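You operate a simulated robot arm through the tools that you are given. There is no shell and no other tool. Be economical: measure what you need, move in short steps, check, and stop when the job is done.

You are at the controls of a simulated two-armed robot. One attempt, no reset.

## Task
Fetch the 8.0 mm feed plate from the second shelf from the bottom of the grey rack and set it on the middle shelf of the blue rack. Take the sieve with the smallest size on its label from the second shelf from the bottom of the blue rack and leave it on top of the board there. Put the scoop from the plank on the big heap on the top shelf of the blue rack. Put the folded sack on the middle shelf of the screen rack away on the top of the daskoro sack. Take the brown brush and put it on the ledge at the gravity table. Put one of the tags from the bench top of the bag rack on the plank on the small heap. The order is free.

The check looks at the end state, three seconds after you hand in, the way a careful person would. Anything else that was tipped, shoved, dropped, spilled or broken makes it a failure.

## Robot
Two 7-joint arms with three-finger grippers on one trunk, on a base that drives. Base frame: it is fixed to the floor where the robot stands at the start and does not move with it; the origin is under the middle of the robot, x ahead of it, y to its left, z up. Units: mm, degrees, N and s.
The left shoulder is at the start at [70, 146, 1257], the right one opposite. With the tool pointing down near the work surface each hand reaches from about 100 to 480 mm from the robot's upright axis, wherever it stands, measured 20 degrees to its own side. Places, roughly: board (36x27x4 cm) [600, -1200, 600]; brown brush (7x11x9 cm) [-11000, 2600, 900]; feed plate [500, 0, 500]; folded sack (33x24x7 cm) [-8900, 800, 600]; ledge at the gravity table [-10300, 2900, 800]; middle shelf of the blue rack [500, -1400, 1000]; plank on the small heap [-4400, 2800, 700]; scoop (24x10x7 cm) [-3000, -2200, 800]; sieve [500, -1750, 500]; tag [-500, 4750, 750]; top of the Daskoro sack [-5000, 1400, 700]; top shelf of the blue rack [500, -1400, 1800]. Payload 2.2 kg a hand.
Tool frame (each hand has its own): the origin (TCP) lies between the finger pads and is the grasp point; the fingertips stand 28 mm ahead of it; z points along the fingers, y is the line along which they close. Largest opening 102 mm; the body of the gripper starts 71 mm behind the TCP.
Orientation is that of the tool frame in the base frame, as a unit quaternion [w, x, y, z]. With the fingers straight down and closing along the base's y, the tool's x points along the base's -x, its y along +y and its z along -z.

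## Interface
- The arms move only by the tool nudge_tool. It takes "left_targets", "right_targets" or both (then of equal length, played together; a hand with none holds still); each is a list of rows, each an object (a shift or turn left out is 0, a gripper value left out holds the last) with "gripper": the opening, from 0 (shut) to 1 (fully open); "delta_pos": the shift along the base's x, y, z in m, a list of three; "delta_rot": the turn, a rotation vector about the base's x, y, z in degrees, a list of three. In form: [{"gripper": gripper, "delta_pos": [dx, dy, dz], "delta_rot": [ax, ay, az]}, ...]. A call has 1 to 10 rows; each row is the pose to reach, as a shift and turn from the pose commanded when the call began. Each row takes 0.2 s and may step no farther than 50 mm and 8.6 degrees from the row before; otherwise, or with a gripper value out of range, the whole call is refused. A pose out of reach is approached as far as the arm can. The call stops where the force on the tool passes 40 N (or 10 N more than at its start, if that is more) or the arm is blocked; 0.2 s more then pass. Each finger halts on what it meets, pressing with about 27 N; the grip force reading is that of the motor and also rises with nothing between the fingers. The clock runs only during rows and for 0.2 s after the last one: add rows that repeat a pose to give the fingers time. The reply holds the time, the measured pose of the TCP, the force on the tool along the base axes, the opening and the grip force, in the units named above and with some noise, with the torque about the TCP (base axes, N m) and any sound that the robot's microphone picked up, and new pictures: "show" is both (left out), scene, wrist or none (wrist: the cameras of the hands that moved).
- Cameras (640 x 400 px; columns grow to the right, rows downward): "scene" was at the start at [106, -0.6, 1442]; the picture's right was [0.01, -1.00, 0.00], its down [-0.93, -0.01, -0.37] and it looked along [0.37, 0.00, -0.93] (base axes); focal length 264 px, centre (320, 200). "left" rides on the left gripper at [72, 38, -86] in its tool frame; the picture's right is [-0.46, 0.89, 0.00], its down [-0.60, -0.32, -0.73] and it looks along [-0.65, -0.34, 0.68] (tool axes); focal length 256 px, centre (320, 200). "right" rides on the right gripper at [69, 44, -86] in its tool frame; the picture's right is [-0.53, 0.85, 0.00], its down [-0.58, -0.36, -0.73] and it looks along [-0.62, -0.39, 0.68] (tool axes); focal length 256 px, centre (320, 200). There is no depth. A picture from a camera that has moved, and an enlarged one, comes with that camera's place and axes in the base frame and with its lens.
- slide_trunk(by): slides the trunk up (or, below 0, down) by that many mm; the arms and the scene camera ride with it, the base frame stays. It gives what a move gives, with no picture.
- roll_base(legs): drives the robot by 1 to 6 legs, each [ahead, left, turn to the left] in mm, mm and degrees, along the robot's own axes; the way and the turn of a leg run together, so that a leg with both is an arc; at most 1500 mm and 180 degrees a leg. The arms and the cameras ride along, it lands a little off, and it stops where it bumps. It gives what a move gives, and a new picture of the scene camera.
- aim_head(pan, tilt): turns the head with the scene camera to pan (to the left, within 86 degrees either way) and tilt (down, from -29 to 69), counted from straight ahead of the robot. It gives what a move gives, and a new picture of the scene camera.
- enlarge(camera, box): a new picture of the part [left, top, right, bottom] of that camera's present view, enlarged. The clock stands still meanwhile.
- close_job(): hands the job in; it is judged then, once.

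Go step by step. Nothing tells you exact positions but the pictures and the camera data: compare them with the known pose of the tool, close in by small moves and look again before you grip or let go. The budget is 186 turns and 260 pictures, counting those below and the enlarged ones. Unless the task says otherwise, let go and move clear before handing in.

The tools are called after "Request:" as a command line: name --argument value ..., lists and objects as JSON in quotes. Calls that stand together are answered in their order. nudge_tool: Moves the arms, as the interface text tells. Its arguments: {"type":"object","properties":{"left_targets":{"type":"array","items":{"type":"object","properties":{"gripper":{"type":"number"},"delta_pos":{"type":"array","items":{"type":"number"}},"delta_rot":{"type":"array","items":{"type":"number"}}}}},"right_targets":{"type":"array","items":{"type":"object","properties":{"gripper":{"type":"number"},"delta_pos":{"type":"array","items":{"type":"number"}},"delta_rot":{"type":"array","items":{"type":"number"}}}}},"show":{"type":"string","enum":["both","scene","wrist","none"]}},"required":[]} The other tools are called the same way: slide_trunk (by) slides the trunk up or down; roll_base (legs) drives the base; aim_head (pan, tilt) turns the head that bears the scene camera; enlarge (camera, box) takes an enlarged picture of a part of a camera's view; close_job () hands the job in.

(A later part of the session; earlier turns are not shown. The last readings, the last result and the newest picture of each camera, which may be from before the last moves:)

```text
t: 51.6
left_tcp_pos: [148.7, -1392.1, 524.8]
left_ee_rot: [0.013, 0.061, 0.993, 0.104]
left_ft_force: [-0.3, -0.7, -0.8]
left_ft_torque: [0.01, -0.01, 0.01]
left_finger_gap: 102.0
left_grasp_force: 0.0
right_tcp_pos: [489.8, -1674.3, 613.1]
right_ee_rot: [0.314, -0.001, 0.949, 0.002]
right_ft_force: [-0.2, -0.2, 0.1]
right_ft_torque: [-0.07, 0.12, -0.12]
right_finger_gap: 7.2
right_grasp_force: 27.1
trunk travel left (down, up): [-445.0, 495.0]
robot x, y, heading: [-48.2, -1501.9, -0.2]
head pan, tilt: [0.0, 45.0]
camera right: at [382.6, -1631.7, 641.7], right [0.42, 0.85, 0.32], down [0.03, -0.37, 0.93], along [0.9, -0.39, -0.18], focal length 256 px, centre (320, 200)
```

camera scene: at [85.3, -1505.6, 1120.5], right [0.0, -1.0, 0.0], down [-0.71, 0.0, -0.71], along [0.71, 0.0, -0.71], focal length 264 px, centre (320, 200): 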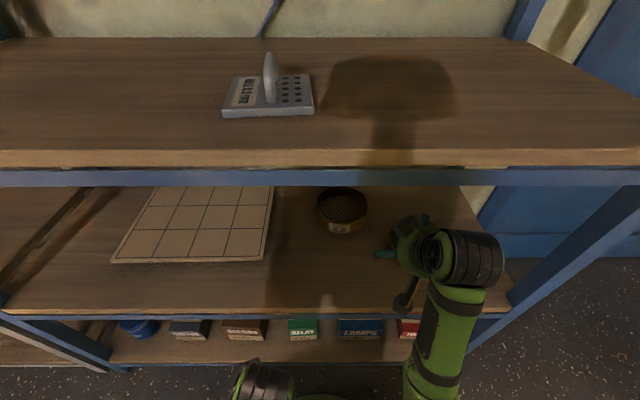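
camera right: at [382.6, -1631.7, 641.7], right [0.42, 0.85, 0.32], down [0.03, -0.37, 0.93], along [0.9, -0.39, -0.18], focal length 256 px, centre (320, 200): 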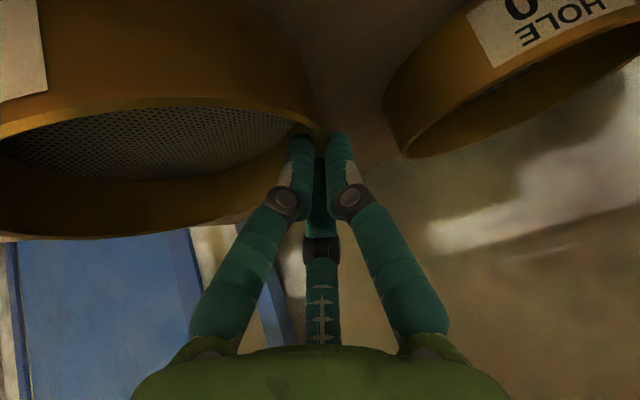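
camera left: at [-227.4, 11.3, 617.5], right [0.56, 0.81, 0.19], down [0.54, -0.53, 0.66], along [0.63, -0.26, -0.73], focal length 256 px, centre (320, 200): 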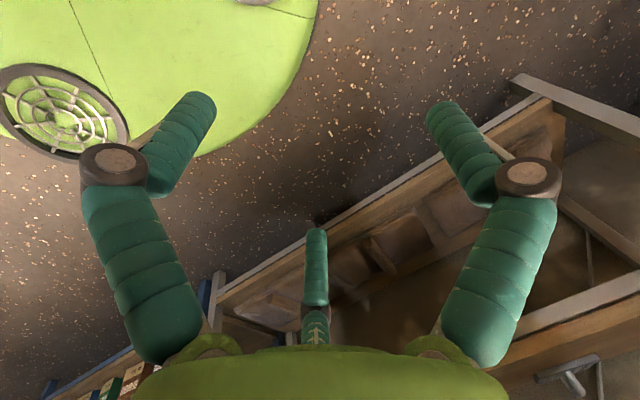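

Force has gone to zero with the wall still held. Lifting a little to test.

Request:
nudge_tool --right_targets '[{"delta_pos": [0, 0, 0.005]}, {"delta_pos": [0, 0, 0.01]}, {"delta_pos": [0, 0, 0.015]}, {"delta_pos": [0, 0, 0.015]}]' --show "wrist"

```text
t: 52.6
left_tcp_pos: [148.5, -1392.2, 525.6]
left_ee_rot: [0.013, 0.06, 0.993, 0.104]
left_ft_force: [1.0, -1.1, 1.0]
left_ft_torque: [-0.01, 0.01, 0.02]
left_finger_gap: 102.0
left_grasp_force: 0.0
right_tcp_pos: [490.8, -1676.3, 629.5]
right_ee_rot: [0.318, 0.0, 0.948, 0.0]
right_ft_force: [-1.0, -1.1, -0.1]
right_ft_torque: [-0.1, 0.1, -0.06]
right_finger_gap: 6.4
right_grasp_force: 27.1
trunk travel left (down, up): [-445.0, 495.0]
robot x, y, heading: [-48.9, -1502.8, -0.2]
head pan, tilt: [0.0, 45.0]
camera right: at [383.6, -1632.5, 658.5], right [0.42, 0.85, 0.32], down [0.02, -0.37, 0.93], along [0.91, -0.39, -0.17], focal length 256 px, centre (320, 200)
```

right: 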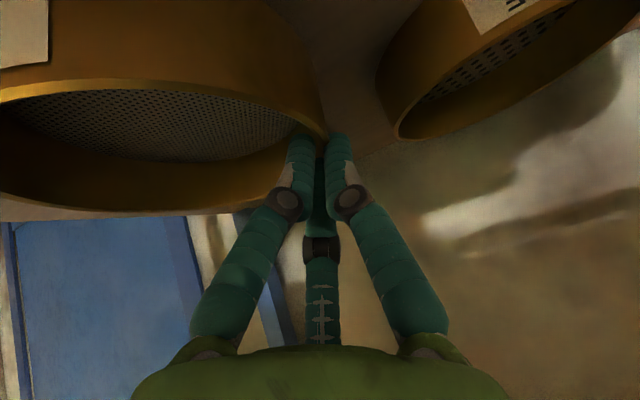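

It seems light and lifting with the hand; I'll lift a bit more and check tilt from both cameras.

Request:
nudge_tool --right_targets '[{"delta_pos": [0, 0, 0.01]}, {"delta_pos": [0, 0, 0.02]}, {"delta_pos": [0, 0, 0.025]}, {"delta_pos": [0, 0, 0.025]}]' --show "both"

```text
t: 53.6
left_tcp_pos: [149.4, -1392.1, 525.8]
left_ee_rot: [0.013, 0.06, 0.993, 0.105]
left_ft_force: [-0.1, -0.6, -0.3]
left_ft_torque: [-0.02, 0.0, 0.01]
left_finger_gap: 102.0
left_grasp_force: 0.1
right_tcp_pos: [491.3, -1676.7, 656.2]
right_ee_rot: [0.317, -0.001, 0.948, 0.0]
right_ft_force: [-0.5, -0.5, -1.8]
right_ft_torque: [0.03, 0.02, 0.0]
right_finger_gap: 6.0
right_grasp_force: 27.3
trunk travel left (down, up): [-445.0, 495.0]
robot x, y, heading: [-46.7, -1504.5, -0.3]
head pan, tilt: [0.0, 45.0]
camera scene: at [85.1, -1505.7, 1120.5], right [0.0, -1.0, 0.0], down [-0.71, 0.0, -0.71], along [0.71, 0.0, -0.71], focal length 264 px, centre (320, 200)
camera right: at [383.7, -1632.5, 683.5], right [0.42, 0.85, 0.32], down [0.02, -0.37, 0.93], along [0.91, -0.39, -0.17], focal length 256 px, centre (320, 200)
```

scene: 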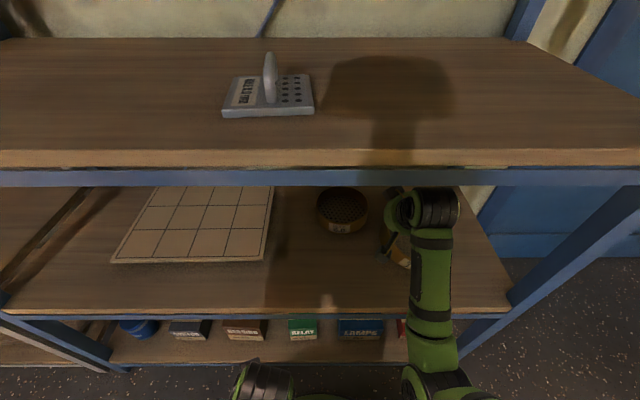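
right: 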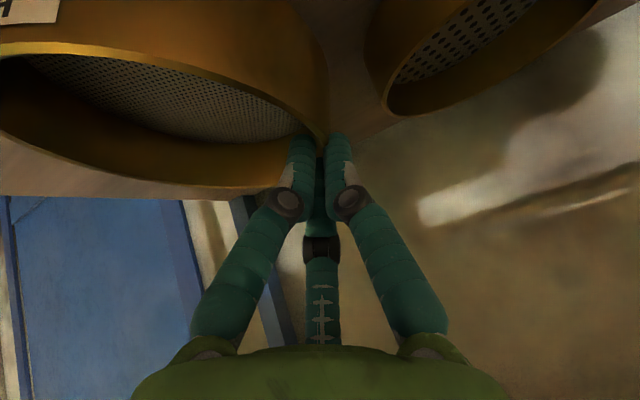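

Single-handed the sieve tips (about 16°), so I'll set it back down slightly left and forward, away from the post, then use both hands.

Request:
nudge_tool --right_targets '[{"delta_pos": [0, 0, -0.015]}, {"delta_pos": [0, 0, -0.03]}, {"delta_pos": [-0.01, 0.015, -0.03]}, {"delta_pos": [-0.02, 0.03, -0.03]}, {"delta_pos": [-0.03, 0.045, -0.03]}, {"delta_pos": [-0.035, 0.055, -0.03]}, {"delta_pos": [-0.035, 0.055, -0.038]}, {"delta_pos": [-0.035, 0.055, -0.043]}, {"delta_pos": [-0.035, 0.055, -0.043]}]' --show "both"

```text
t: 55.6
left_tcp_pos: [149.0, -1393.2, 525.3]
left_ee_rot: [0.013, 0.06, 0.993, 0.105]
left_ft_force: [0.0, -0.6, 0.3]
left_ft_torque: [-0.03, -0.02, 0.0]
left_finger_gap: 101.8
left_grasp_force: 0.0
right_tcp_pos: [456.0, -1620.5, 613.8]
right_ee_rot: [0.319, -0.002, 0.948, 0.002]
right_ft_force: [3.2, 0.3, 7.9]
right_ft_torque: [0.06, 0.37, -0.01]
right_finger_gap: 6.9
right_grasp_force: 26.9
trunk travel left (down, up): [-445.0, 495.0]
robot x, y, heading: [-47.3, -1502.8, -0.2]
head pan, tilt: [0.0, 45.0]
camera scene: at [84.5, -1505.3, 1120.7], right [0.0, -1.0, 0.0], down [-0.71, 0.0, -0.71], along [0.71, 0.0, -0.71], focal length 264 px, centre (320, 200)
camera right: at [348.7, -1577.4, 641.1], right [0.42, 0.85, 0.32], down [0.02, -0.37, 0.93], along [0.91, -0.39, -0.17], focal length 256 px, centre (320, 200)
```

scene: 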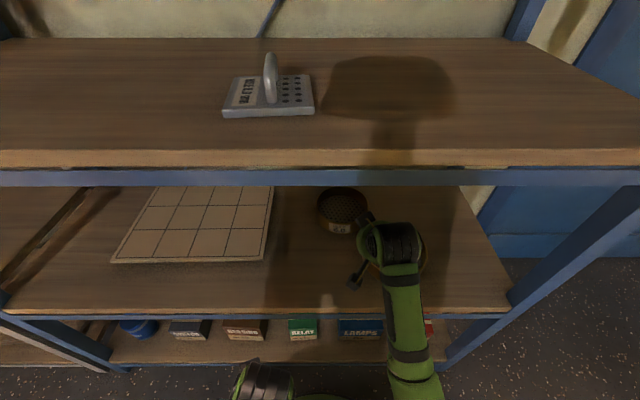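
right: 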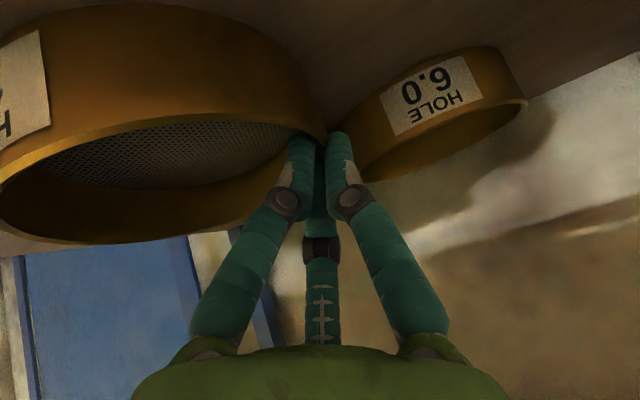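

Sieve is flat again at about (455, -1695). I open, rise and retreat.

Request:
nudge_tool --right_targets '[{"gripper": 0.2}, {"gripper": 0.4}, {"delta_pos": [0, 0, 0.0], "gripper": 0.4}, {"delta_pos": [0, 0, 0.03], "gripper": 0.4}, {"delta_pos": [0, 0, 0.06]}, {"delta_pos": [-0.03, 0, 0.08]}, {"delta_pos": [-0.06, -0.04, 0.08]}, {"delta_pos": [-0.06, -0.08, 0.08]}]' --show "both"

```text
t: 57.6
left_tcp_pos: [148.1, -1392.0, 526.3]
left_ee_rot: [0.012, 0.058, 0.993, 0.105]
left_ft_force: [-0.1, 0.7, 0.0]
left_ft_torque: [0.0, 0.01, 0.03]
left_finger_gap: 101.9
left_grasp_force: 0.0
right_tcp_pos: [391.5, -1728.6, 684.5]
right_ee_rot: [0.308, -0.009, 0.95, -0.047]
right_ft_force: [0.5, -0.1, 0.5]
right_ft_torque: [-0.01, -0.03, -0.02]
right_finger_gap: 40.7
right_grasp_force: 0.1
trunk travel left (down, up): [-445.0, 495.0]
robot x, y, heading: [-41.4, -1500.8, -0.2]
head pan, tilt: [0.0, 45.0]
stopped in row 8 (right hand): the arm was blocked; the commanded pose is now the measured one
camera scene: at [84.8, -1505.6, 1120.5], right [0.0, -1.0, 0.0], down [-0.71, 0.0, -0.71], along [0.71, 0.0, -0.71], focal length 264 px, centre (320, 200)
camera right: at [285.5, -1681.1, 709.3], right [0.44, 0.87, 0.23], down [0.04, -0.28, 0.96], along [0.9, -0.42, -0.15], focal length 256 px, centre (320, 200)
```

scene: 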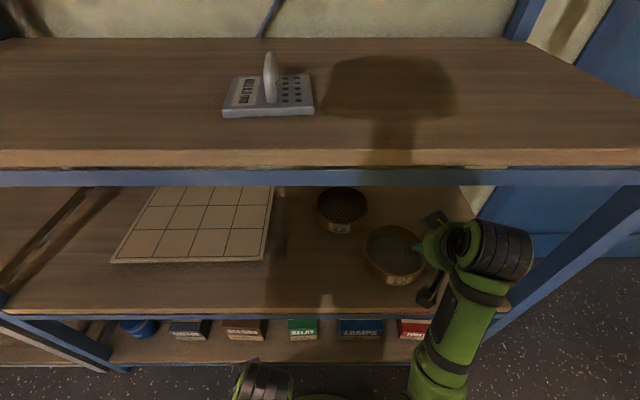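
right: 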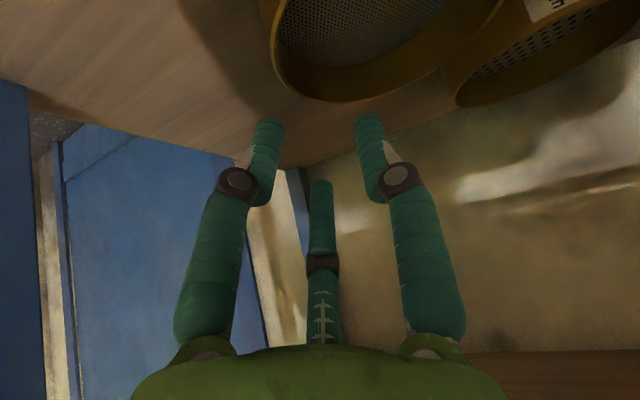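

The sieve is now at about (457, -1688). I back off, centre on it and bring both hands into the same forward-tilted pose.

Request:
roll_base --legs '[[-300, 0, 0], [0, -185, 0]]'

Request:
nudge_tool --right_targets '[{"delta_pos": [0, 0.02, 0], "delta_rot": [1, 0, 0], "gripper": 0.5}, {"delta_pos": [0, 0.04, 0], "delta_rot": [2, 0, 0]}, {"delta_pos": [0, 0.06, 0], "delta_rot": [3, 0, 0]}, {"delta_pos": [0, 0.08, 0], "delta_rot": [4, 0, 0]}, {"delta_pos": [0, 0.1, 0], "delta_rot": [5.4, -1, 0.7]}, {"delta_pos": [0, 0.12, 0], "delta_rot": [5.4, -1, 0.7]}, {"delta_pos": [0, 0.14, 0], "delta_rot": [5.4, -1, 0.7]}, {"delta_pos": [0, 0.14, 0], "delta_rot": [5.4, -1, 0.7]}]' --left_targets '[{"delta_pos": [0.03, 0, 0.02], "delta_rot": [-2.3, -5.9, 0.5], "gripper": 0.5}, {"delta_pos": [0.06, -0.01, 0.04], "delta_rot": [-4.6, -11.8, 1]}, {"delta_pos": [0.09, -0.02, 0.06], "delta_rot": [-6.9, -17.6, 1.4]}, {"delta_pos": [0.12, -0.03, 0.08], "delta_rot": [-9.2, -23.5, 1.9]}, {"delta_pos": [0.15, -0.036, 0.1], "delta_rot": [-11.5, -29.4, 2.3]}, {"delta_pos": [0.18, -0.036, 0.13], "delta_rot": [-13.8, -35.3, 2.8]}, {"delta_pos": [0.21, -0.036, 0.155], "delta_rot": [-13.8, -35.3, 2.8]}, {"delta_pos": [0.24, -0.036, 0.16], "delta_rot": [-13.8, -35.3, 2.8]}]' --show "scene"

```text
t: 60.8
left_tcp_pos: [-156.2, -1577.0, 525.0]
left_ee_rot: [0.013, 0.061, 0.992, 0.106]
left_ft_force: [-0.4, 0.2, 1.1]
left_ft_torque: [-0.02, -0.01, 0.02]
left_finger_gap: 101.8
left_grasp_force: 0.0
right_tcp_pos: [85.1, -1915.5, 682.9]
right_ee_rot: [0.307, -0.008, 0.951, -0.047]
right_ft_force: [-0.3, 0.9, 0.1]
right_ft_torque: [-0.01, -0.05, 0.02]
right_finger_gap: 40.8
right_grasp_force: 0.1
trunk travel left (down, up): [-445.0, 495.0]
robot x, y, heading: [-354.3, -1685.5, -0.2]
head pan, tilt: [0.0, 45.0]
camera scene: at [-221.0, -1691.1, 1120.5], right [-0.01, -1.0, 0.0], down [-0.71, 0.0, -0.71], along [0.71, 0.0, -0.71], focal length 264 px, centre (320, 200)
```

scene: 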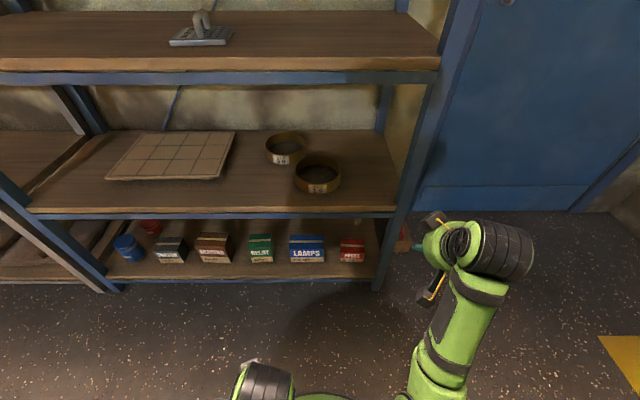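

```text
t: 61.8
left_tcp_pos: [-45.6, -1573.6, 586.2]
left_ee_rot: [0.213, 0.064, 0.97, 0.102]
left_ft_force: [0.3, 0.5, 0.0]
left_ft_torque: [-0.01, -0.05, 0.04]
left_finger_gap: 51.1
left_grasp_force: 0.1
right_tcp_pos: [90.3, -1872.4, 682.3]
right_ee_rot: [0.314, 0.001, 0.946, -0.075]
right_ft_force: [0.5, 0.2, 0.3]
right_ft_torque: [-0.02, 0.0, 0.04]
right_finger_gap: 51.2
right_grasp_force: 0.1
trunk travel left (down, up): [-445.0, 495.0]
robot x, y, heading: [-353.9, -1690.1, -0.3]
head pan, tilt: [0.0, 45.0]
stopped in row 5 (left hand): the arm was blocked; the commanded pose is now the measured one
camera scene: at [-221.0, -1690.5, 1120.5], right [-0.01, -1.0, 0.0], down [-0.71, 0.0, -0.71], along [0.71, 0.0, -0.71], focal length 264 px, centre (320, 200)
```

scene: 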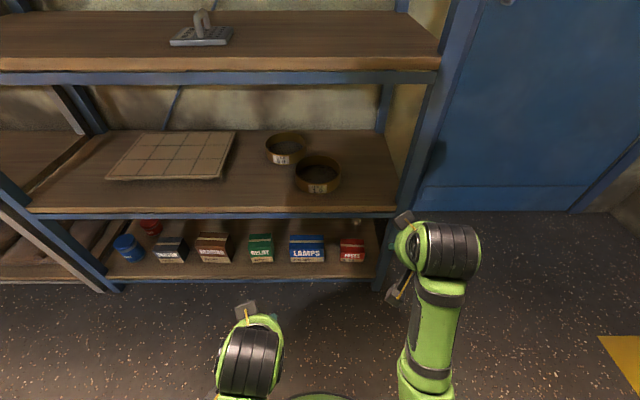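

The left arm needed more forward room; I'll continue both hands toward the matched pose.

Request:
nudge_tool --left_targets '[{"delta_pos": [0.03, 0, 0.015], "delta_rot": [0, 0, 0]}, {"delta_pos": [0.06, 0, 0.03], "delta_rot": [-4, -4, 1]}, {"delta_pos": [0.09, -0.01, 0.05], "delta_rot": [-8, -8, 2]}, {"delta_pos": [0.1, -0.02, 0.07], "delta_rot": [-13.5, -12.2, 3.3]}, {"delta_pos": [0.1, -0.03, 0.09], "delta_rot": [-13.5, -12.2, 3.3]}, {"delta_pos": [0.1, -0.04, 0.1], "delta_rot": [-13.5, -12.2, 3.3]}]' --right_targets '[{"delta_pos": [0, 0.02, 0], "delta_rot": [3, 0, 1]}, {"delta_pos": [0, 0.04, 0], "delta_rot": [6, 0, 2]}, {"delta_pos": [0, 0.06, 0], "delta_rot": [8.1, 0, 2.8]}, {"delta_pos": [0, 0.08, 0], "delta_rot": [8.1, 0, 2.8]}, {"delta_pos": [0, 0.1, 0], "delta_rot": [8.1, 0, 2.8]}, {"delta_pos": [0, 0.1, 0], "delta_rot": [8.1, 0, 2.8]}]' --show "scene"

```text
t: 62.7
left_tcp_pos: [37.5, -1544.3, 616.9]
left_ee_rot: [0.273, 0.054, 0.953, 0.117]
left_ft_force: [-1.0, 0.8, -0.5]
left_ft_torque: [0.0, -0.01, 0.03]
left_finger_gap: 51.2
left_grasp_force: 0.1
right_tcp_pos: [93.4, -1849.7, 677.3]
right_ee_rot: [0.32, -0.006, 0.946, -0.061]
right_ft_force: [0.8, -0.3, 0.0]
right_ft_torque: [-0.01, -0.02, -0.02]
right_finger_gap: 51.0
right_grasp_force: 0.1
trunk travel left (down, up): [-445.0, 495.0]
robot x, y, heading: [-352.1, -1688.1, -0.1]
head pan, tilt: [0.0, 45.0]
stopped in row 4 (left hand): the arm was blocked; the commanded pose is now the measured one
camera scene: at [-221.2, -1690.5, 1120.5], right [-0.01, -1.0, 0.0], down [-0.71, 0.0, -0.71], along [0.71, 0.0, -0.71], focal length 264 px, centre (320, 200)
```

scene: 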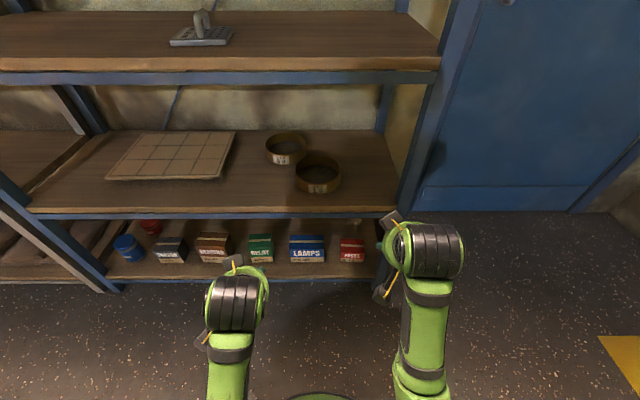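

Both wrists are cramped close to shoulder height; raising the trunk 120 mm will free them.

Request:
slide_trunk --by 120

Request:
nudge_tool --left_targets '[{"delta_pos": [0.01, 0, -0.02], "delta_rot": [-3, -2, 0]}, {"delta_pos": [0.02, -0.01, -0.04], "delta_rot": [-6, -4, 1]}, {"delta_pos": [0.02, -0.03, -0.05], "delta_rot": [-10, -5, 2]}, {"delta_pos": [0.02, -0.05, -0.05], "delta_rot": [-13, -5, 4]}, {"delta_pos": [0.02, -0.07, -0.05], "delta_rot": [-13, -5, 4]}, {"delta_pos": [0.02, -0.07, -0.05], "delta_rot": [-13, -5, 4]}]' --right_targets '[{"delta_pos": [0, 0.02, -0.03], "delta_rot": [3, 0, 1]}, {"delta_pos": [0, 0.04, -0.06], "delta_rot": [6, 0, 2]}, {"delta_pos": [0, 0.06, -0.09], "delta_rot": [7, 0, 2]}, {"delta_pos": [0, 0.07, -0.11], "delta_rot": [7, 0, 2]}, {"delta_pos": [0, 0.08, -0.11], "delta_rot": [7, 0, 2]}, {"delta_pos": [0, 0.08, -0.11], "delta_rot": [7, 0, 2]}]' --show "scene"

```text
t: 64.2
left_tcp_pos: [38.2, -1542.5, 736.8]
left_ee_rot: [0.273, 0.056, 0.953, 0.116]
left_ft_force: [-0.4, 0.1, -0.6]
left_ft_torque: [-0.01, 0.02, 0.01]
left_finger_gap: 50.8
left_grasp_force: 0.1
right_tcp_pos: [95.0, -1849.7, 797.6]
right_ee_rot: [0.32, -0.005, 0.945, -0.061]
right_ft_force: [0.2, -0.4, -0.1]
right_ft_torque: [0.04, -0.02, -0.02]
right_finger_gap: 50.8
right_grasp_force: 0.1
trunk travel left (down, up): [-565.0, 375.0]
robot x, y, heading: [-353.2, -1686.3, -0.3]
head pan, tilt: [0.0, 45.0]
```

```text
t: 65.8
left_tcp_pos: [61.1, -1576.6, 677.9]
left_ee_rot: [0.324, 0.017, 0.943, 0.076]
left_ft_force: [-0.2, -0.2, 0.1]
left_ft_torque: [0.04, 0.0, 0.0]
left_finger_gap: 50.8
left_grasp_force: 0.1
right_tcp_pos: [100.6, -1792.8, 684.3]
right_ee_rot: [0.327, -0.012, 0.944, -0.028]
right_ft_force: [-0.4, -0.1, 0.2]
right_ft_torque: [-0.02, -0.02, 0.01]
right_finger_gap: 50.6
right_grasp_force: 0.0
trunk travel left (down, up): [-565.0, 375.0]
robot x, y, heading: [-352.1, -1684.0, -0.7]
head pan, tilt: [0.0, 45.0]
stopped in row 6 (left hand): the arm was blocked; the commanded pose is now the measured one
camera scene: at [-221.0, -1690.5, 1240.5], right [-0.01, -1.0, 0.0], down [-0.71, 0.0, -0.71], along [0.71, 0.0, -0.71], focal length 264 px, centre (320, 200)
```

scene: 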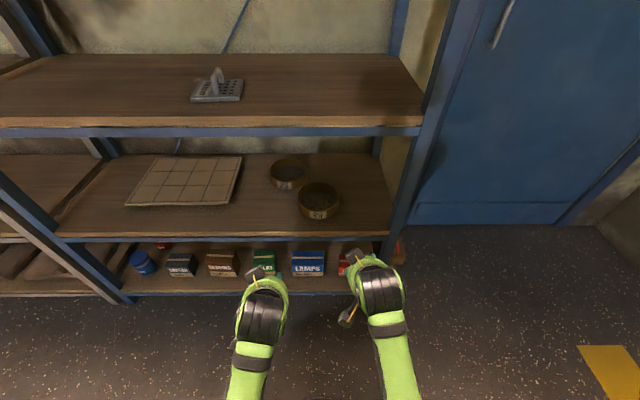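

Nearly there. I extend both hands a little further ahead and inward, levelling the closing axes.

Request:
nudge_tool --left_targets '[{"delta_pos": [0.03, 0, 0]}, {"delta_pos": [0.06, 0, 0], "delta_rot": [-3, 0, 0]}, {"delta_pos": [0.09, -0.01, 0], "delta_rot": [-6, 0, 0]}, {"delta_pos": [0.09, -0.025, 0], "delta_rot": [-9, 0, 0]}, {"delta_pos": [0.09, -0.038, 0], "delta_rot": [-9, 0, 0]}, {"delta_pos": [0.09, -0.038, 0], "delta_rot": [-9, 0, 0]}]' --right_targets '[{"delta_pos": [0.03, 0, 0]}, {"delta_pos": [0.05, 0, 0], "delta_rot": [2, 0, 0]}, {"delta_pos": [0.05, 0.01, 0], "delta_rot": [3.5, 0, 0]}, {"delta_pos": [0.05, 0.02, 0], "delta_rot": [3.5, 0, 0]}, {"delta_pos": [0.05, 0.028, 0], "delta_rot": [3.5, 0, 0]}, {"delta_pos": [0.05, 0.028, 0], "delta_rot": [3.5, 0, 0]}]' --show "none"

```text
t: 67.4
left_tcp_pos: [150.0, -1563.2, 661.1]
left_ee_rot: [0.32, 0.008, 0.945, 0.063]
left_ft_force: [0.3, -0.3, 0.0]
left_ft_torque: [0.0, 0.03, 0.01]
left_finger_gap: 51.0
left_grasp_force: 0.1
right_tcp_pos: [150.7, -1795.8, 674.9]
right_ee_rot: [0.326, -0.011, 0.945, -0.039]
right_ft_force: [-0.9, -0.6, 0.8]
right_ft_torque: [-0.02, 0.03, 0.03]
right_finger_gap: 51.2
right_grasp_force: 0.1
trunk travel left (down, up): [-565.0, 375.0]
robot x, y, heading: [-350.5, -1692.1, -0.4]
head pan, tilt: [0.0, 45.0]
stopped in row 6 (left hand): the arm was blocked; the commanded pose is now the measured one
```

Inner reach improves when the hands are farther below the shoulders, as at the start. I raise the trunk 180 more and lower the hands equally while moving them inward.

Request:
slide_trunk --by 180

Request:
nudge_tool --left_targets '[{"delta_pos": [0, 0, -0.04]}, {"delta_pos": [0, 0, -0.08]}, {"delta_pos": [0, 0, -0.12]}, {"delta_pos": [0, 0, -0.16]}, {"delta_pos": [0, -0.01, -0.16], "delta_rot": [-2, 0, 1]}, {"delta_pos": [0, -0.02, -0.16], "delta_rot": [-4, 0, 2]}, {"delta_pos": [0, -0.035, -0.16], "delta_rot": [-6, 0, 3]}, {"delta_pos": [0, -0.05, -0.16], "delta_rot": [-6, 0, 3]}, {"delta_pos": [0, -0.05, -0.16], "delta_rot": [-6, 0, 3]}]' --right_targets '[{"delta_pos": [0, 0, -0.04]}, {"delta_pos": [0, 0, -0.08]}, {"delta_pos": [0, 0, -0.12]}, {"delta_pos": [0, 0, -0.16]}, {"delta_pos": [0, 0.01, -0.17], "delta_rot": [2, 0, 0]}, {"delta_pos": [0, 0.02, -0.17], "delta_rot": [4, 0, 0]}, {"delta_pos": [0, 0.03, -0.17], "delta_rot": [4, 0, -1]}, {"delta_pos": [0, 0.035, -0.17], "delta_rot": [4, 0, -1]}, {"delta_pos": [0, 0.035, -0.17], "delta_rot": [4, 0, -1]}]' --show "scene"

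```text
t: 69.4
left_tcp_pos: [150.0, -1565.3, 839.5]
left_ee_rot: [0.322, 0.008, 0.945, 0.063]
left_ft_force: [0.5, -0.3, 0.0]
left_ft_torque: [0.0, 0.0, -0.01]
left_finger_gap: 51.1
left_grasp_force: 0.1
right_tcp_pos: [149.6, -1795.5, 853.2]
right_ee_rot: [0.326, -0.011, 0.944, -0.038]
right_ft_force: [-0.9, 0.9, 0.1]
right_ft_torque: [0.0, 0.02, -0.01]
right_finger_gap: 51.1
right_grasp_force: 0.1
trunk travel left (down, up): [-745.0, 195.0]
robot x, y, heading: [-353.0, -1687.1, -0.2]
head pan, tilt: [0.0, 45.0]
```

```text
t: 71.6
left_tcp_pos: [141.6, -1550.5, 661.6]
left_ee_rot: [0.314, -0.016, 0.946, 0.078]
left_ft_force: [0.3, -0.1, 0.7]
left_ft_torque: [-0.01, -0.03, 0.01]
left_finger_gap: 50.9
left_grasp_force: 0.1
right_tcp_pos: [142.8, -1798.3, 669.2]
right_ee_rot: [0.319, -0.001, 0.947, -0.041]
right_ft_force: [0.1, 0.2, -0.9]
right_ft_torque: [-0.01, -0.01, 0.01]
right_finger_gap: 51.2
right_grasp_force: 0.0
trunk travel left (down, up): [-745.0, 195.0]
robot x, y, heading: [-354.5, -1690.9, -0.2]
head pan, tilt: [0.0, 45.0]
stopped in row 9 (left hand): the arm was blocked; the commanded pose is now the measured one
camera scene: at [-221.1, -1690.5, 1420.5], right [-0.01, -1.0, 0.0], down [-0.71, 0.0, -0.71], along [0.71, 0.0, -0.71], focal length 264 px, centre (320, 200)
```

scene: 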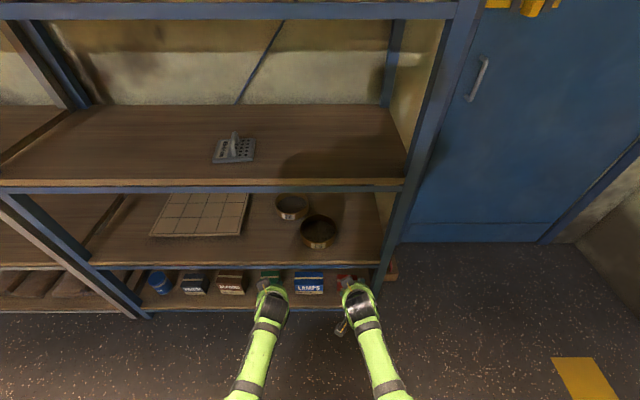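

The arms have crept into an awkward posture. I'll reset both to vertical at the natural inner pose, as at the start, then tilt again from there.

Request:
nudge_tool --left_targets '[{"delta_pos": [-0.02, 0, 0], "delta_rot": [-1.1, 4.6, -0.2]}, {"delta_pos": [-0.04, -0.01, 0], "delta_rot": [-2.2, 9.2, -0.5]}, {"delta_pos": [-0.06, -0.02, 0], "delta_rot": [-3.4, 13.8, -0.7]}, {"delta_pos": [-0.08, -0.03, 0], "delta_rot": [-4.6, 18.3, -1]}, {"delta_pos": [-0.1, -0.04, 0], "delta_rot": [-5.7, 23, -1.2]}, {"delta_pos": [-0.12, -0.05, 0], "delta_rot": [-6.8, 27.5, -1.4]}, {"delta_pos": [-0.14, -0.06, 0], "delta_rot": [-8, 32, -1.7]}, {"delta_pos": [-0.16, -0.065, 0], "delta_rot": [-9.1, 36.6, -1.9]}, {"delta_pos": [-0.166, -0.065, 0], "delta_rot": [-9.1, 36.6, -1.9]}]' --right_targets '[{"delta_pos": [-0.02, 0, 0], "delta_rot": [0.6, 4.6, 0]}, {"delta_pos": [-0.04, 0.005, 0], "delta_rot": [1.2, 9.3, 0]}, {"delta_pos": [-0.06, 0.01, 0], "delta_rot": [1.8, 14, 0]}, {"delta_pos": [-0.08, 0.015, 0], "delta_rot": [2.4, 18.6, 0]}, {"delta_pos": [-0.1, 0.02, 0], "delta_rot": [3, 23.2, 0]}, {"delta_pos": [-0.12, 0.025, 0], "delta_rot": [3.6, 28, 0]}, {"delta_pos": [-0.14, 0.03, 0], "delta_rot": [4.2, 32.5, 0]}, {"delta_pos": [-0.16, 0.033, 0], "delta_rot": [4.8, 37.2, 0]}, {"delta_pos": [-0.167, 0.033, 0], "delta_rot": [4.8, 37.2, 0]}]' --show "none"

```text
t: 73.3
left_tcp_pos: [7.2, -1536.1, 652.2]
left_ee_rot: [0.042, 0.005, 0.996, 0.079]
left_ft_force: [0.1, 0.0, -0.5]
left_ft_torque: [-0.01, -0.02, 0.02]
left_finger_gap: 50.9
left_grasp_force: 0.0
right_tcp_pos: [8.3, -1825.2, 662.3]
right_ee_rot: [0.042, -0.005, 0.997, -0.058]
right_ft_force: [-0.2, -0.2, -0.3]
right_ft_torque: [0.03, -0.02, 0.01]
right_finger_gap: 50.8
right_grasp_force: 0.1
trunk travel left (down, up): [-745.0, 195.0]
robot x, y, heading: [-352.1, -1689.3, -0.1]
head pan, tilt: [0.0, 45.0]
stopped in row 8 (left hand): the arm was blocked; the commanded pose is now the measured one
```

The block appears to be the two wrists meeting each other. I'll spread the wrists by yawing both hands inward about 25° with a 40° forward tilt.

Request:
nudge_tool --left_targets '[{"delta_pos": [0.02, 0, 0.01], "delta_rot": [-2.4, -4.7, -3.8]}, {"delta_pos": [0.04, 0, 0.02], "delta_rot": [-4.7, -9.3, -7.6]}, {"delta_pos": [0.06, 0, 0.02], "delta_rot": [-7, -14, -11.4]}, {"delta_pos": [0.08, -0.01, 0.02], "delta_rot": [-9.4, -18.7, -15.3]}, {"delta_pos": [0.1, -0.02, 0.02], "delta_rot": [-11.7, -23.4, -19]}, {"delta_pos": [0.12, -0.03, 0.02], "delta_rot": [-14, -28, -22.9]}, {"delta_pos": [0.12, -0.03, 0.02], "delta_rot": [-16.4, -32.7, -26.7]}, {"delta_pos": [0.12, -0.03, 0.02], "delta_rot": [-16.4, -32.7, -26.7]}]' --right_targets '[{"delta_pos": [0.02, 0, 0.01], "delta_rot": [2, -4.7, 3.7]}, {"delta_pos": [0.04, 0, 0.01], "delta_rot": [4, -9.4, 7.4]}, {"delta_pos": [0.06, 0, 0.01], "delta_rot": [6, -14.2, 11]}, {"delta_pos": [0.08, 0, 0.01], "delta_rot": [8, -18.9, 14.8]}, {"delta_pos": [0.1, 0.01, 0.01], "delta_rot": [10, -23.6, 18.5]}, {"delta_pos": [0.12, 0.015, 0.01], "delta_rot": [12, -28.4, 22.2]}, {"delta_pos": [0.12, 0.015, 0.01], "delta_rot": [14.1, -33.1, 25.9]}, {"delta_pos": [0.12, 0.015, 0.01], "delta_rot": [14.1, -33.1, 25.9]}]' --show "scene"

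```text
t: 75.1
left_tcp_pos: [128.1, -1568.9, 673.8]
left_ee_rot: [0.335, 0.203, 0.917, -0.075]
left_ft_force: [0.4, 0.6, -0.5]
left_ft_torque: [-0.02, 0.05, 0.0]
left_finger_gap: 51.1
left_grasp_force: 0.0
right_tcp_pos: [128.4, -1808.4, 673.5]
right_ee_rot: [0.335, -0.204, 0.917, 0.076]
right_ft_force: [-0.2, -0.1, 0.2]
right_ft_torque: [-0.01, -0.02, -0.03]
right_finger_gap: 50.9
right_grasp_force: 0.1
trunk travel left (down, up): [-745.0, 195.0]
robot x, y, heading: [-351.6, -1687.8, -0.3]
head pan, tilt: [0.0, 45.0]
camera scene: at [-220.4, -1690.5, 1420.5], right [-0.01, -1.0, 0.0], down [-0.71, 0.0, -0.71], along [0.71, 0.0, -0.71], focal length 264 px, centre (320, 200)
```

scene: 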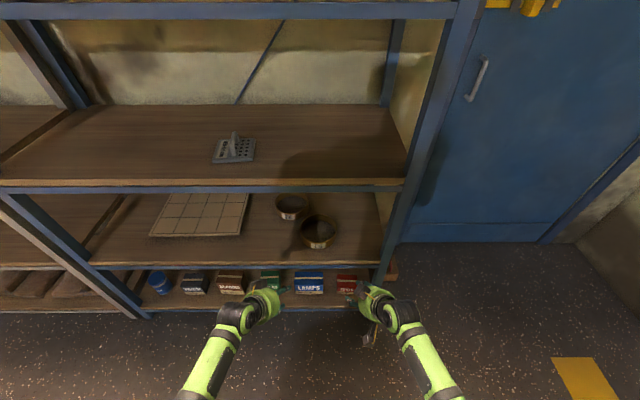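

The poses are now exact. I close the spacing to the sieve's width and check it is reachable before driving in.

Request:
nudge_tool --left_targets '[{"delta_pos": [0.0, -0.015, 0]}, {"delta_pos": [0.0, -0.03, 0]}, {"delta_pos": [0.0, -0.045, 0]}, {"delta_pos": [0.0, -0.045, 0]}]' --right_targets '[{"delta_pos": [0.0, 0.015, 0]}, {"delta_pos": [0.0, 0.03, 0]}, {"delta_pos": [0.0, 0.045, 0]}, {"delta_pos": [0.0, 0.045, 0]}]' --show "none"

Request:
roll_base --legs '[[270, 0, 0]]'

```text
t: 76.1
left_tcp_pos: [127.9, -1613.2, 672.7]
left_ee_rot: [0.333, 0.203, 0.918, -0.075]
left_ft_force: [0.2, -0.2, 0.6]
left_ft_torque: [0.0, 0.01, 0.0]
left_finger_gap: 50.8
left_grasp_force: 0.0
right_tcp_pos: [129.7, -1764.2, 672.5]
right_ee_rot: [0.334, -0.203, 0.918, 0.074]
right_ft_force: [0.6, 0.5, -0.1]
right_ft_torque: [-0.01, -0.02, 0.0]
right_finger_gap: 51.3
right_grasp_force: 0.1
trunk travel left (down, up): [-745.0, 195.0]
robot x, y, heading: [-351.6, -1690.7, -0.3]
head pan, tilt: [0.0, 45.0]
```

```text
t: 78.0
left_tcp_pos: [394.6, -1616.4, 673.0]
left_ee_rot: [0.334, 0.204, 0.917, -0.075]
left_ft_force: [0.9, -0.2, -0.6]
left_ft_torque: [-0.01, 0.02, -0.02]
left_finger_gap: 50.9
left_grasp_force: 0.0
right_tcp_pos: [396.5, -1767.1, 673.1]
right_ee_rot: [0.334, -0.201, 0.918, 0.074]
right_ft_force: [-0.1, -0.8, -0.1]
right_ft_torque: [0.01, -0.04, 0.0]
right_finger_gap: 51.1
right_grasp_force: 0.0
trunk travel left (down, up): [-745.0, 195.0]
robot x, y, heading: [-85.0, -1694.8, -0.6]
head pan, tilt: [0.0, 45.0]
camera scene: at [46.9, -1692.8, 1420.6], right [-0.01, -1.0, 0.0], down [-0.71, 0.01, -0.71], along [0.71, -0.01, -0.71], focal length 264 px, centre (320, 200)
```

scene: 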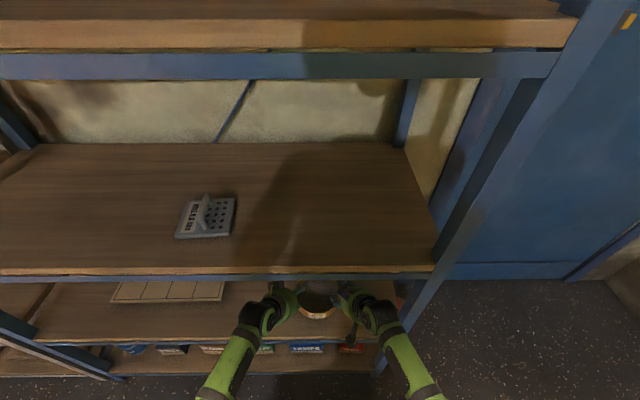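

Both hands frame the sieve. I nudge forward and look with both wrist cameras.

Request:
nudge_tool --left_targets '[{"delta_pos": [0.03, 0, -0.01]}, {"delta_pos": [0.06, 0, -0.02]}, {"delta_pos": [0.06, 0, -0.02]}]' --right_targets '[{"delta_pos": [0.03, 0, -0.01]}, {"delta_pos": [0.06, 0, -0.02]}, {"delta_pos": [0.06, 0, -0.02]}]' --show "wrist"

```text
t: 78.8
left_tcp_pos: [455.9, -1617.1, 653.9]
left_ee_rot: [0.333, 0.205, 0.917, -0.076]
left_ft_force: [-0.2, 0.1, 0.6]
left_ft_torque: [0.02, 0.01, -0.04]
left_finger_gap: 50.6
left_grasp_force: 0.1
right_tcp_pos: [454.7, -1766.1, 654.0]
right_ee_rot: [0.334, -0.202, 0.918, 0.074]
right_ft_force: [-0.4, -0.2, 0.1]
right_ft_torque: [0.0, -0.01, -0.02]
right_finger_gap: 51.1
right_grasp_force: 0.0
trunk travel left (down, up): [-745.0, 195.0]
robot x, y, heading: [-84.3, -1688.8, -0.3]
head pan, tilt: [0.0, 45.0]
camera right: at [339.1, -1772.3, 676.4], right [0.02, 0.94, 0.35], down [0.13, -0.34, 0.93], along [0.99, 0.03, -0.12], focal length 256 px, centre (320, 200)
camera left: at [370.0, -1533.8, 673.8], right [0.7, 0.65, 0.3], down [-0.14, -0.28, 0.95], along [0.7, -0.7, -0.1], focal length 256 px, centre (320, 200)
```

right: 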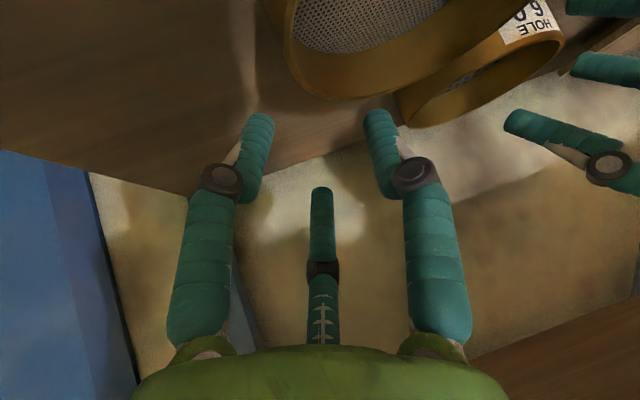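
left: 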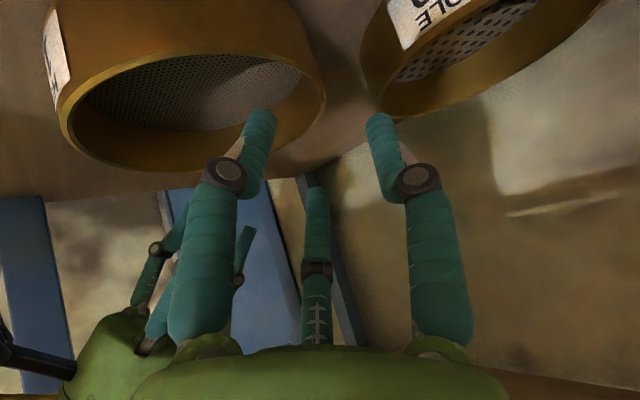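

The sieve's centre is near (451, -1689); both hands straddle its side walls. I descend to z≈613 and close both.

Request:
nudge_tool --left_targets '[{"delta_pos": [0.007, 0.0, -0.02]}, {"delta_pos": [0.007, 0.0, -0.041]}, {"delta_pos": [0.007, 0.0, -0.041]}, {"delta_pos": [0.007, 0.0, -0.041], "gripper": 0.25}, {"delta_pos": [0.007, 0.0, -0.041], "gripper": 0}, {"delta_pos": [0.007, 0.0, -0.041], "gripper": 0}, {"delta_pos": [0.007, 0.0, -0.041], "gripper": 0}]' --right_targets '[{"delta_pos": [0.008, 0.003, -0.02]}, {"delta_pos": [0.008, 0.003, -0.041]}, {"delta_pos": [0.008, 0.003, -0.041]}, {"delta_pos": [0.008, 0.003, -0.041], "gripper": 0.25}, {"delta_pos": [0.008, 0.003, -0.041], "gripper": 0}, {"delta_pos": [0.008, 0.003, -0.041], "gripper": 0}, {"delta_pos": [0.008, 0.003, -0.041], "gripper": 0}]' --show "wrist"

```text
t: 80.4
left_tcp_pos: [462.4, -1618.8, 614.1]
left_ee_rot: [0.335, 0.203, 0.917, -0.077]
left_ft_force: [5.7, -16.5, 0.8]
left_ft_torque: [-0.16, 0.05, 0.54]
left_finger_gap: 10.0
left_grasp_force: 27.1
right_tcp_pos: [464.2, -1761.9, 612.2]
right_ee_rot: [0.333, -0.202, 0.918, 0.077]
right_ft_force: [-6.2, 16.6, -0.5]
right_ft_torque: [0.3, -0.05, 0.35]
right_finger_gap: 7.1
right_grasp_force: 27.3
trunk travel left (down, up): [-745.0, 195.0]
robot x, y, heading: [-85.1, -1689.8, -0.6]
head pan, tilt: [0.0, 45.0]
camera right: at [347.2, -1767.5, 635.4], right [0.02, 0.94, 0.35], down [0.13, -0.35, 0.93], along [0.99, 0.03, -0.13], focal length 256 px, centre (320, 200)
camera left: at [378.3, -1536.6, 633.2], right [0.7, 0.65, 0.3], down [-0.14, -0.28, 0.95], along [0.7, -0.71, -0.1], focal length 256 px, centre (320, 200)
```

right: 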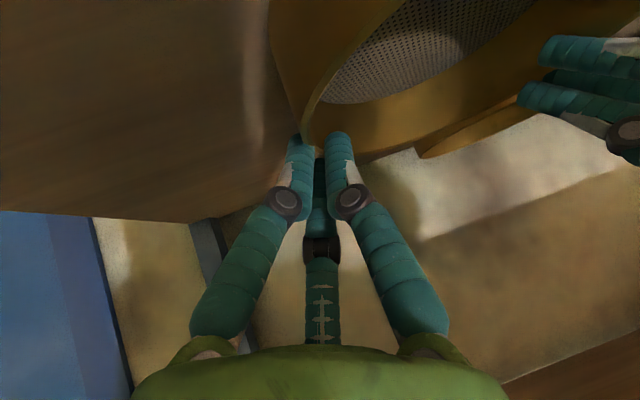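
left: 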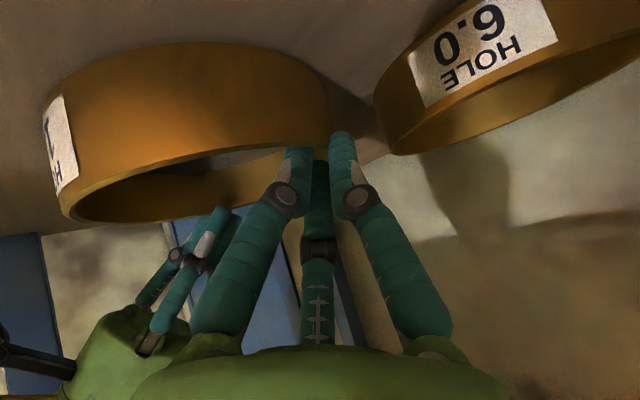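

Both hold the rim; I relax the mutual pull slightly and lift together.

Request:
nudge_tool --left_targets '[{"delta_pos": [0.0, -0.003, 0]}, {"delta_pos": [0.0, -0.003, 0.015]}, {"delta_pos": [0.0, -0.003, 0.03]}, {"delta_pos": [0.0, -0.003, 0.05]}, {"delta_pos": [0.0, -0.003, 0.05]}]' --right_targets '[{"delta_pos": [0.0, 0.003, 0]}, {"delta_pos": [0.0, 0.003, 0.015]}, {"delta_pos": [0.0, 0.003, 0.03]}, {"delta_pos": [0.0, 0.003, 0.05]}, {"delta_pos": [0.0, 0.003, 0.05]}]' --show "wrist"

```text
t: 81.6
left_tcp_pos: [462.1, -1618.5, 661.5]
left_ee_rot: [0.334, 0.204, 0.917, -0.076]
left_ft_force: [6.5, -8.1, 0.2]
left_ft_torque: [-0.23, -0.53, 0.62]
left_finger_gap: 10.2
left_grasp_force: 27.3
right_tcp_pos: [463.9, -1761.2, 661.4]
right_ee_rot: [0.333, -0.201, 0.918, 0.074]
right_ft_force: [-5.4, 7.7, -3.4]
right_ft_torque: [-0.08, 0.45, 0.3]
right_finger_gap: 7.4
right_grasp_force: 27.2
trunk travel left (down, up): [-745.0, 195.0]
robot x, y, heading: [-84.0, -1688.1, -0.6]
head pan, tilt: [0.0, 45.0]
camera right: at [347.4, -1767.1, 684.5], right [0.02, 0.94, 0.34], down [0.13, -0.34, 0.93], along [0.99, 0.03, -0.13], focal length 256 px, centre (320, 200)
camera left: at [377.4, -1536.8, 682.2], right [0.7, 0.65, 0.3], down [-0.14, -0.28, 0.95], along [0.7, -0.7, -0.1], focal length 256 px, centre (320, 200)
```

right: 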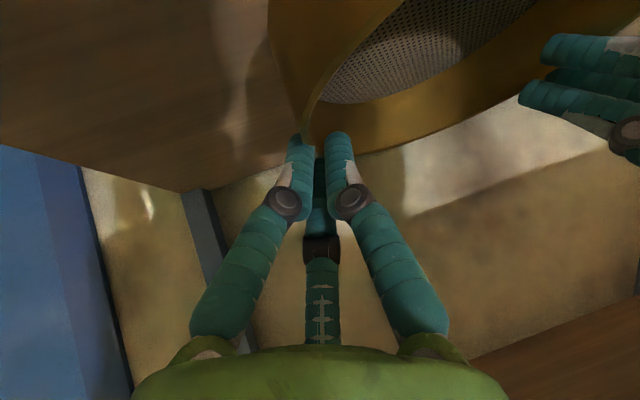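
left: 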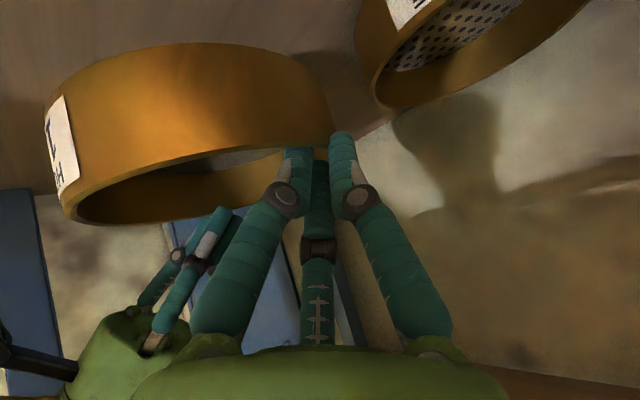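

The sieve is up and level, held by both hands. I'll lift a bit, back out, and move left in front of the board, then lower the shoulders so the forearms pass under the middle shelf.

Request:
nudge_tool --left_targets '[{"delta_pos": [0.0, 0, 0.02]}, {"delta_pos": [0.0, 0, 0.03]}, {"delta_pos": [0.0, 0, 0.03]}]' --right_targets '[{"delta_pos": [0.0, 0, 0.02]}, {"delta_pos": [0.0, 0, 0.03]}, {"delta_pos": [0.0, 0, 0.03]}]' --show "none"

Request:
roll_base --legs '[[-280, 0, 0], [0, 490, 0]]'

Request:
slide_trunk --by -150

Request:
nudge_tool --left_targets '[{"delta_pos": [0.0, 0, 0.03]}, {"delta_pos": [0.0, 0, 0.06]}, {"delta_pos": [0.0, 0, 0.09]}, {"delta_pos": [0.0, 0, 0.12]}, {"delta_pos": [0.0, 0, 0.15]}, {"delta_pos": [0.0, 0, 0.15]}]' --right_targets '[{"delta_pos": [0.0, 0, 0.03]}, {"delta_pos": [0.0, 0, 0.06]}, {"delta_pos": [0.0, 0, 0.09]}, {"delta_pos": [0.0, 0, 0.12]}, {"delta_pos": [0.0, 0, 0.15]}, {"delta_pos": [0.0, 0, 0.15]}]' --show "scene"

```text
t: 82.4
left_tcp_pos: [461.6, -1619.7, 691.4]
left_ee_rot: [0.334, 0.205, 0.917, -0.076]
left_ft_force: [6.1, -7.0, 1.2]
left_ft_torque: [-0.26, -0.66, 0.6]
left_finger_gap: 10.3
left_grasp_force: 27.0
right_tcp_pos: [465.2, -1761.1, 691.5]
right_ee_rot: [0.332, -0.202, 0.918, 0.074]
right_ft_force: [-6.5, 7.4, -3.9]
right_ft_torque: [-0.13, 0.62, 0.3]
right_finger_gap: 7.3
right_grasp_force: 26.9
trunk travel left (down, up): [-745.0, 195.0]
robot x, y, heading: [-87.1, -1688.5, -0.6]
head pan, tilt: [0.0, 45.0]
```

```text
t: 86.8
left_tcp_pos: [182.0, -1128.9, 691.2]
left_ee_rot: [0.334, 0.203, 0.917, -0.075]
left_ft_force: [6.5, -5.7, -1.0]
left_ft_torque: [0.0, 0.0, 0.62]
left_finger_gap: 10.0
left_grasp_force: 27.1
right_tcp_pos: [184.8, -1270.9, 691.5]
right_ee_rot: [0.334, -0.202, 0.918, 0.075]
right_ft_force: [-6.5, 4.5, -1.0]
right_ft_torque: [0.0, -0.04, 0.26]
right_finger_gap: 7.4
right_grasp_force: 27.1
trunk travel left (down, up): [-745.0, 195.0]
robot x, y, heading: [-364.7, -1200.5, -0.2]
head pan, tilt: [0.0, 45.0]
camera scene: at [-232.3, -1202.4, 1420.5], right [-0.01, -1.0, 0.0], down [-0.71, 0.01, -0.71], along [0.71, -0.01, -0.71], focal length 264 px, centre (320, 200)
```

scene: 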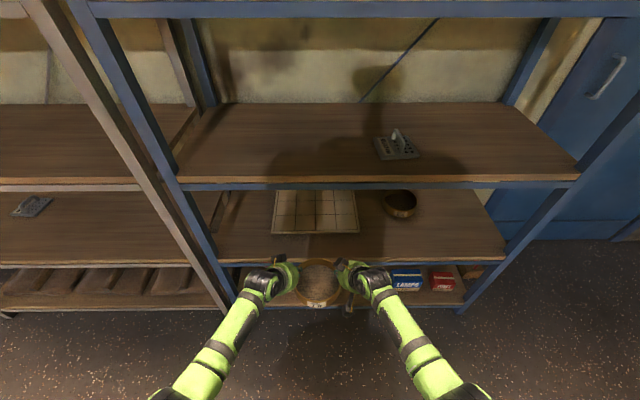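

```text
t: 88.6
left_tcp_pos: [182.1, -1128.2, 542.5]
left_ee_rot: [0.335, 0.203, 0.917, -0.076]
left_ft_force: [6.7, -0.8, -0.7]
left_ft_torque: [0.12, 0.05, 0.59]
left_finger_gap: 10.5
left_grasp_force: 27.1
right_tcp_pos: [183.8, -1270.8, 542.2]
right_ee_rot: [0.333, -0.201, 0.918, 0.074]
right_ft_force: [-6.2, 1.3, -0.9]
right_ft_torque: [-0.05, -0.12, 0.2]
right_finger_gap: 7.2
right_grasp_force: 27.4
trunk travel left (down, up): [-595.0, 345.0]
robot x, y, heading: [-364.6, -1200.2, -0.4]
head pan, tilt: [0.0, 45.0]
```

```text
t: 90.0
left_tcp_pos: [181.1, -1128.7, 691.8]
left_ee_rot: [0.334, 0.204, 0.917, -0.076]
left_ft_force: [6.8, -3.5, -0.5]
left_ft_torque: [-0.06, -0.28, 0.76]
left_finger_gap: 10.1
left_grasp_force: 26.7
right_tcp_pos: [183.9, -1270.9, 691.6]
right_ee_rot: [0.332, -0.202, 0.918, 0.075]
right_ft_force: [-7.4, 4.3, -2.7]
right_ft_torque: [-0.11, 0.29, 0.25]
right_finger_gap: 7.4
right_grasp_force: 27.1
trunk travel left (down, up): [-595.0, 345.0]
robot x, y, heading: [-366.5, -1202.1, -0.6]
head pan, tilt: [0.0, 45.0]
camera scene: at [-232.2, -1202.2, 1270.4], right [-0.01, -1.0, 0.0], down [-0.71, 0.01, -0.71], along [0.71, -0.01, -0.71], focal length 264 px, centre (320, 200)
```

scene: 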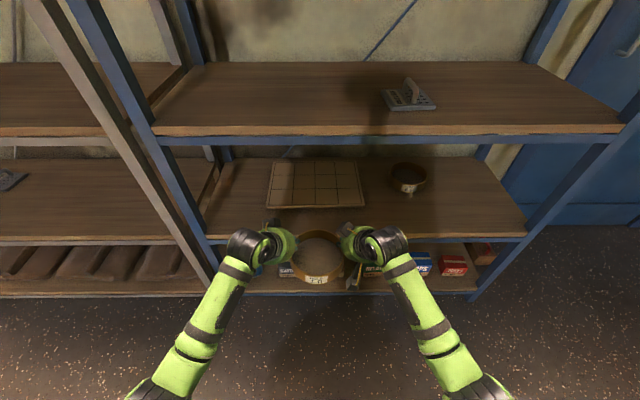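

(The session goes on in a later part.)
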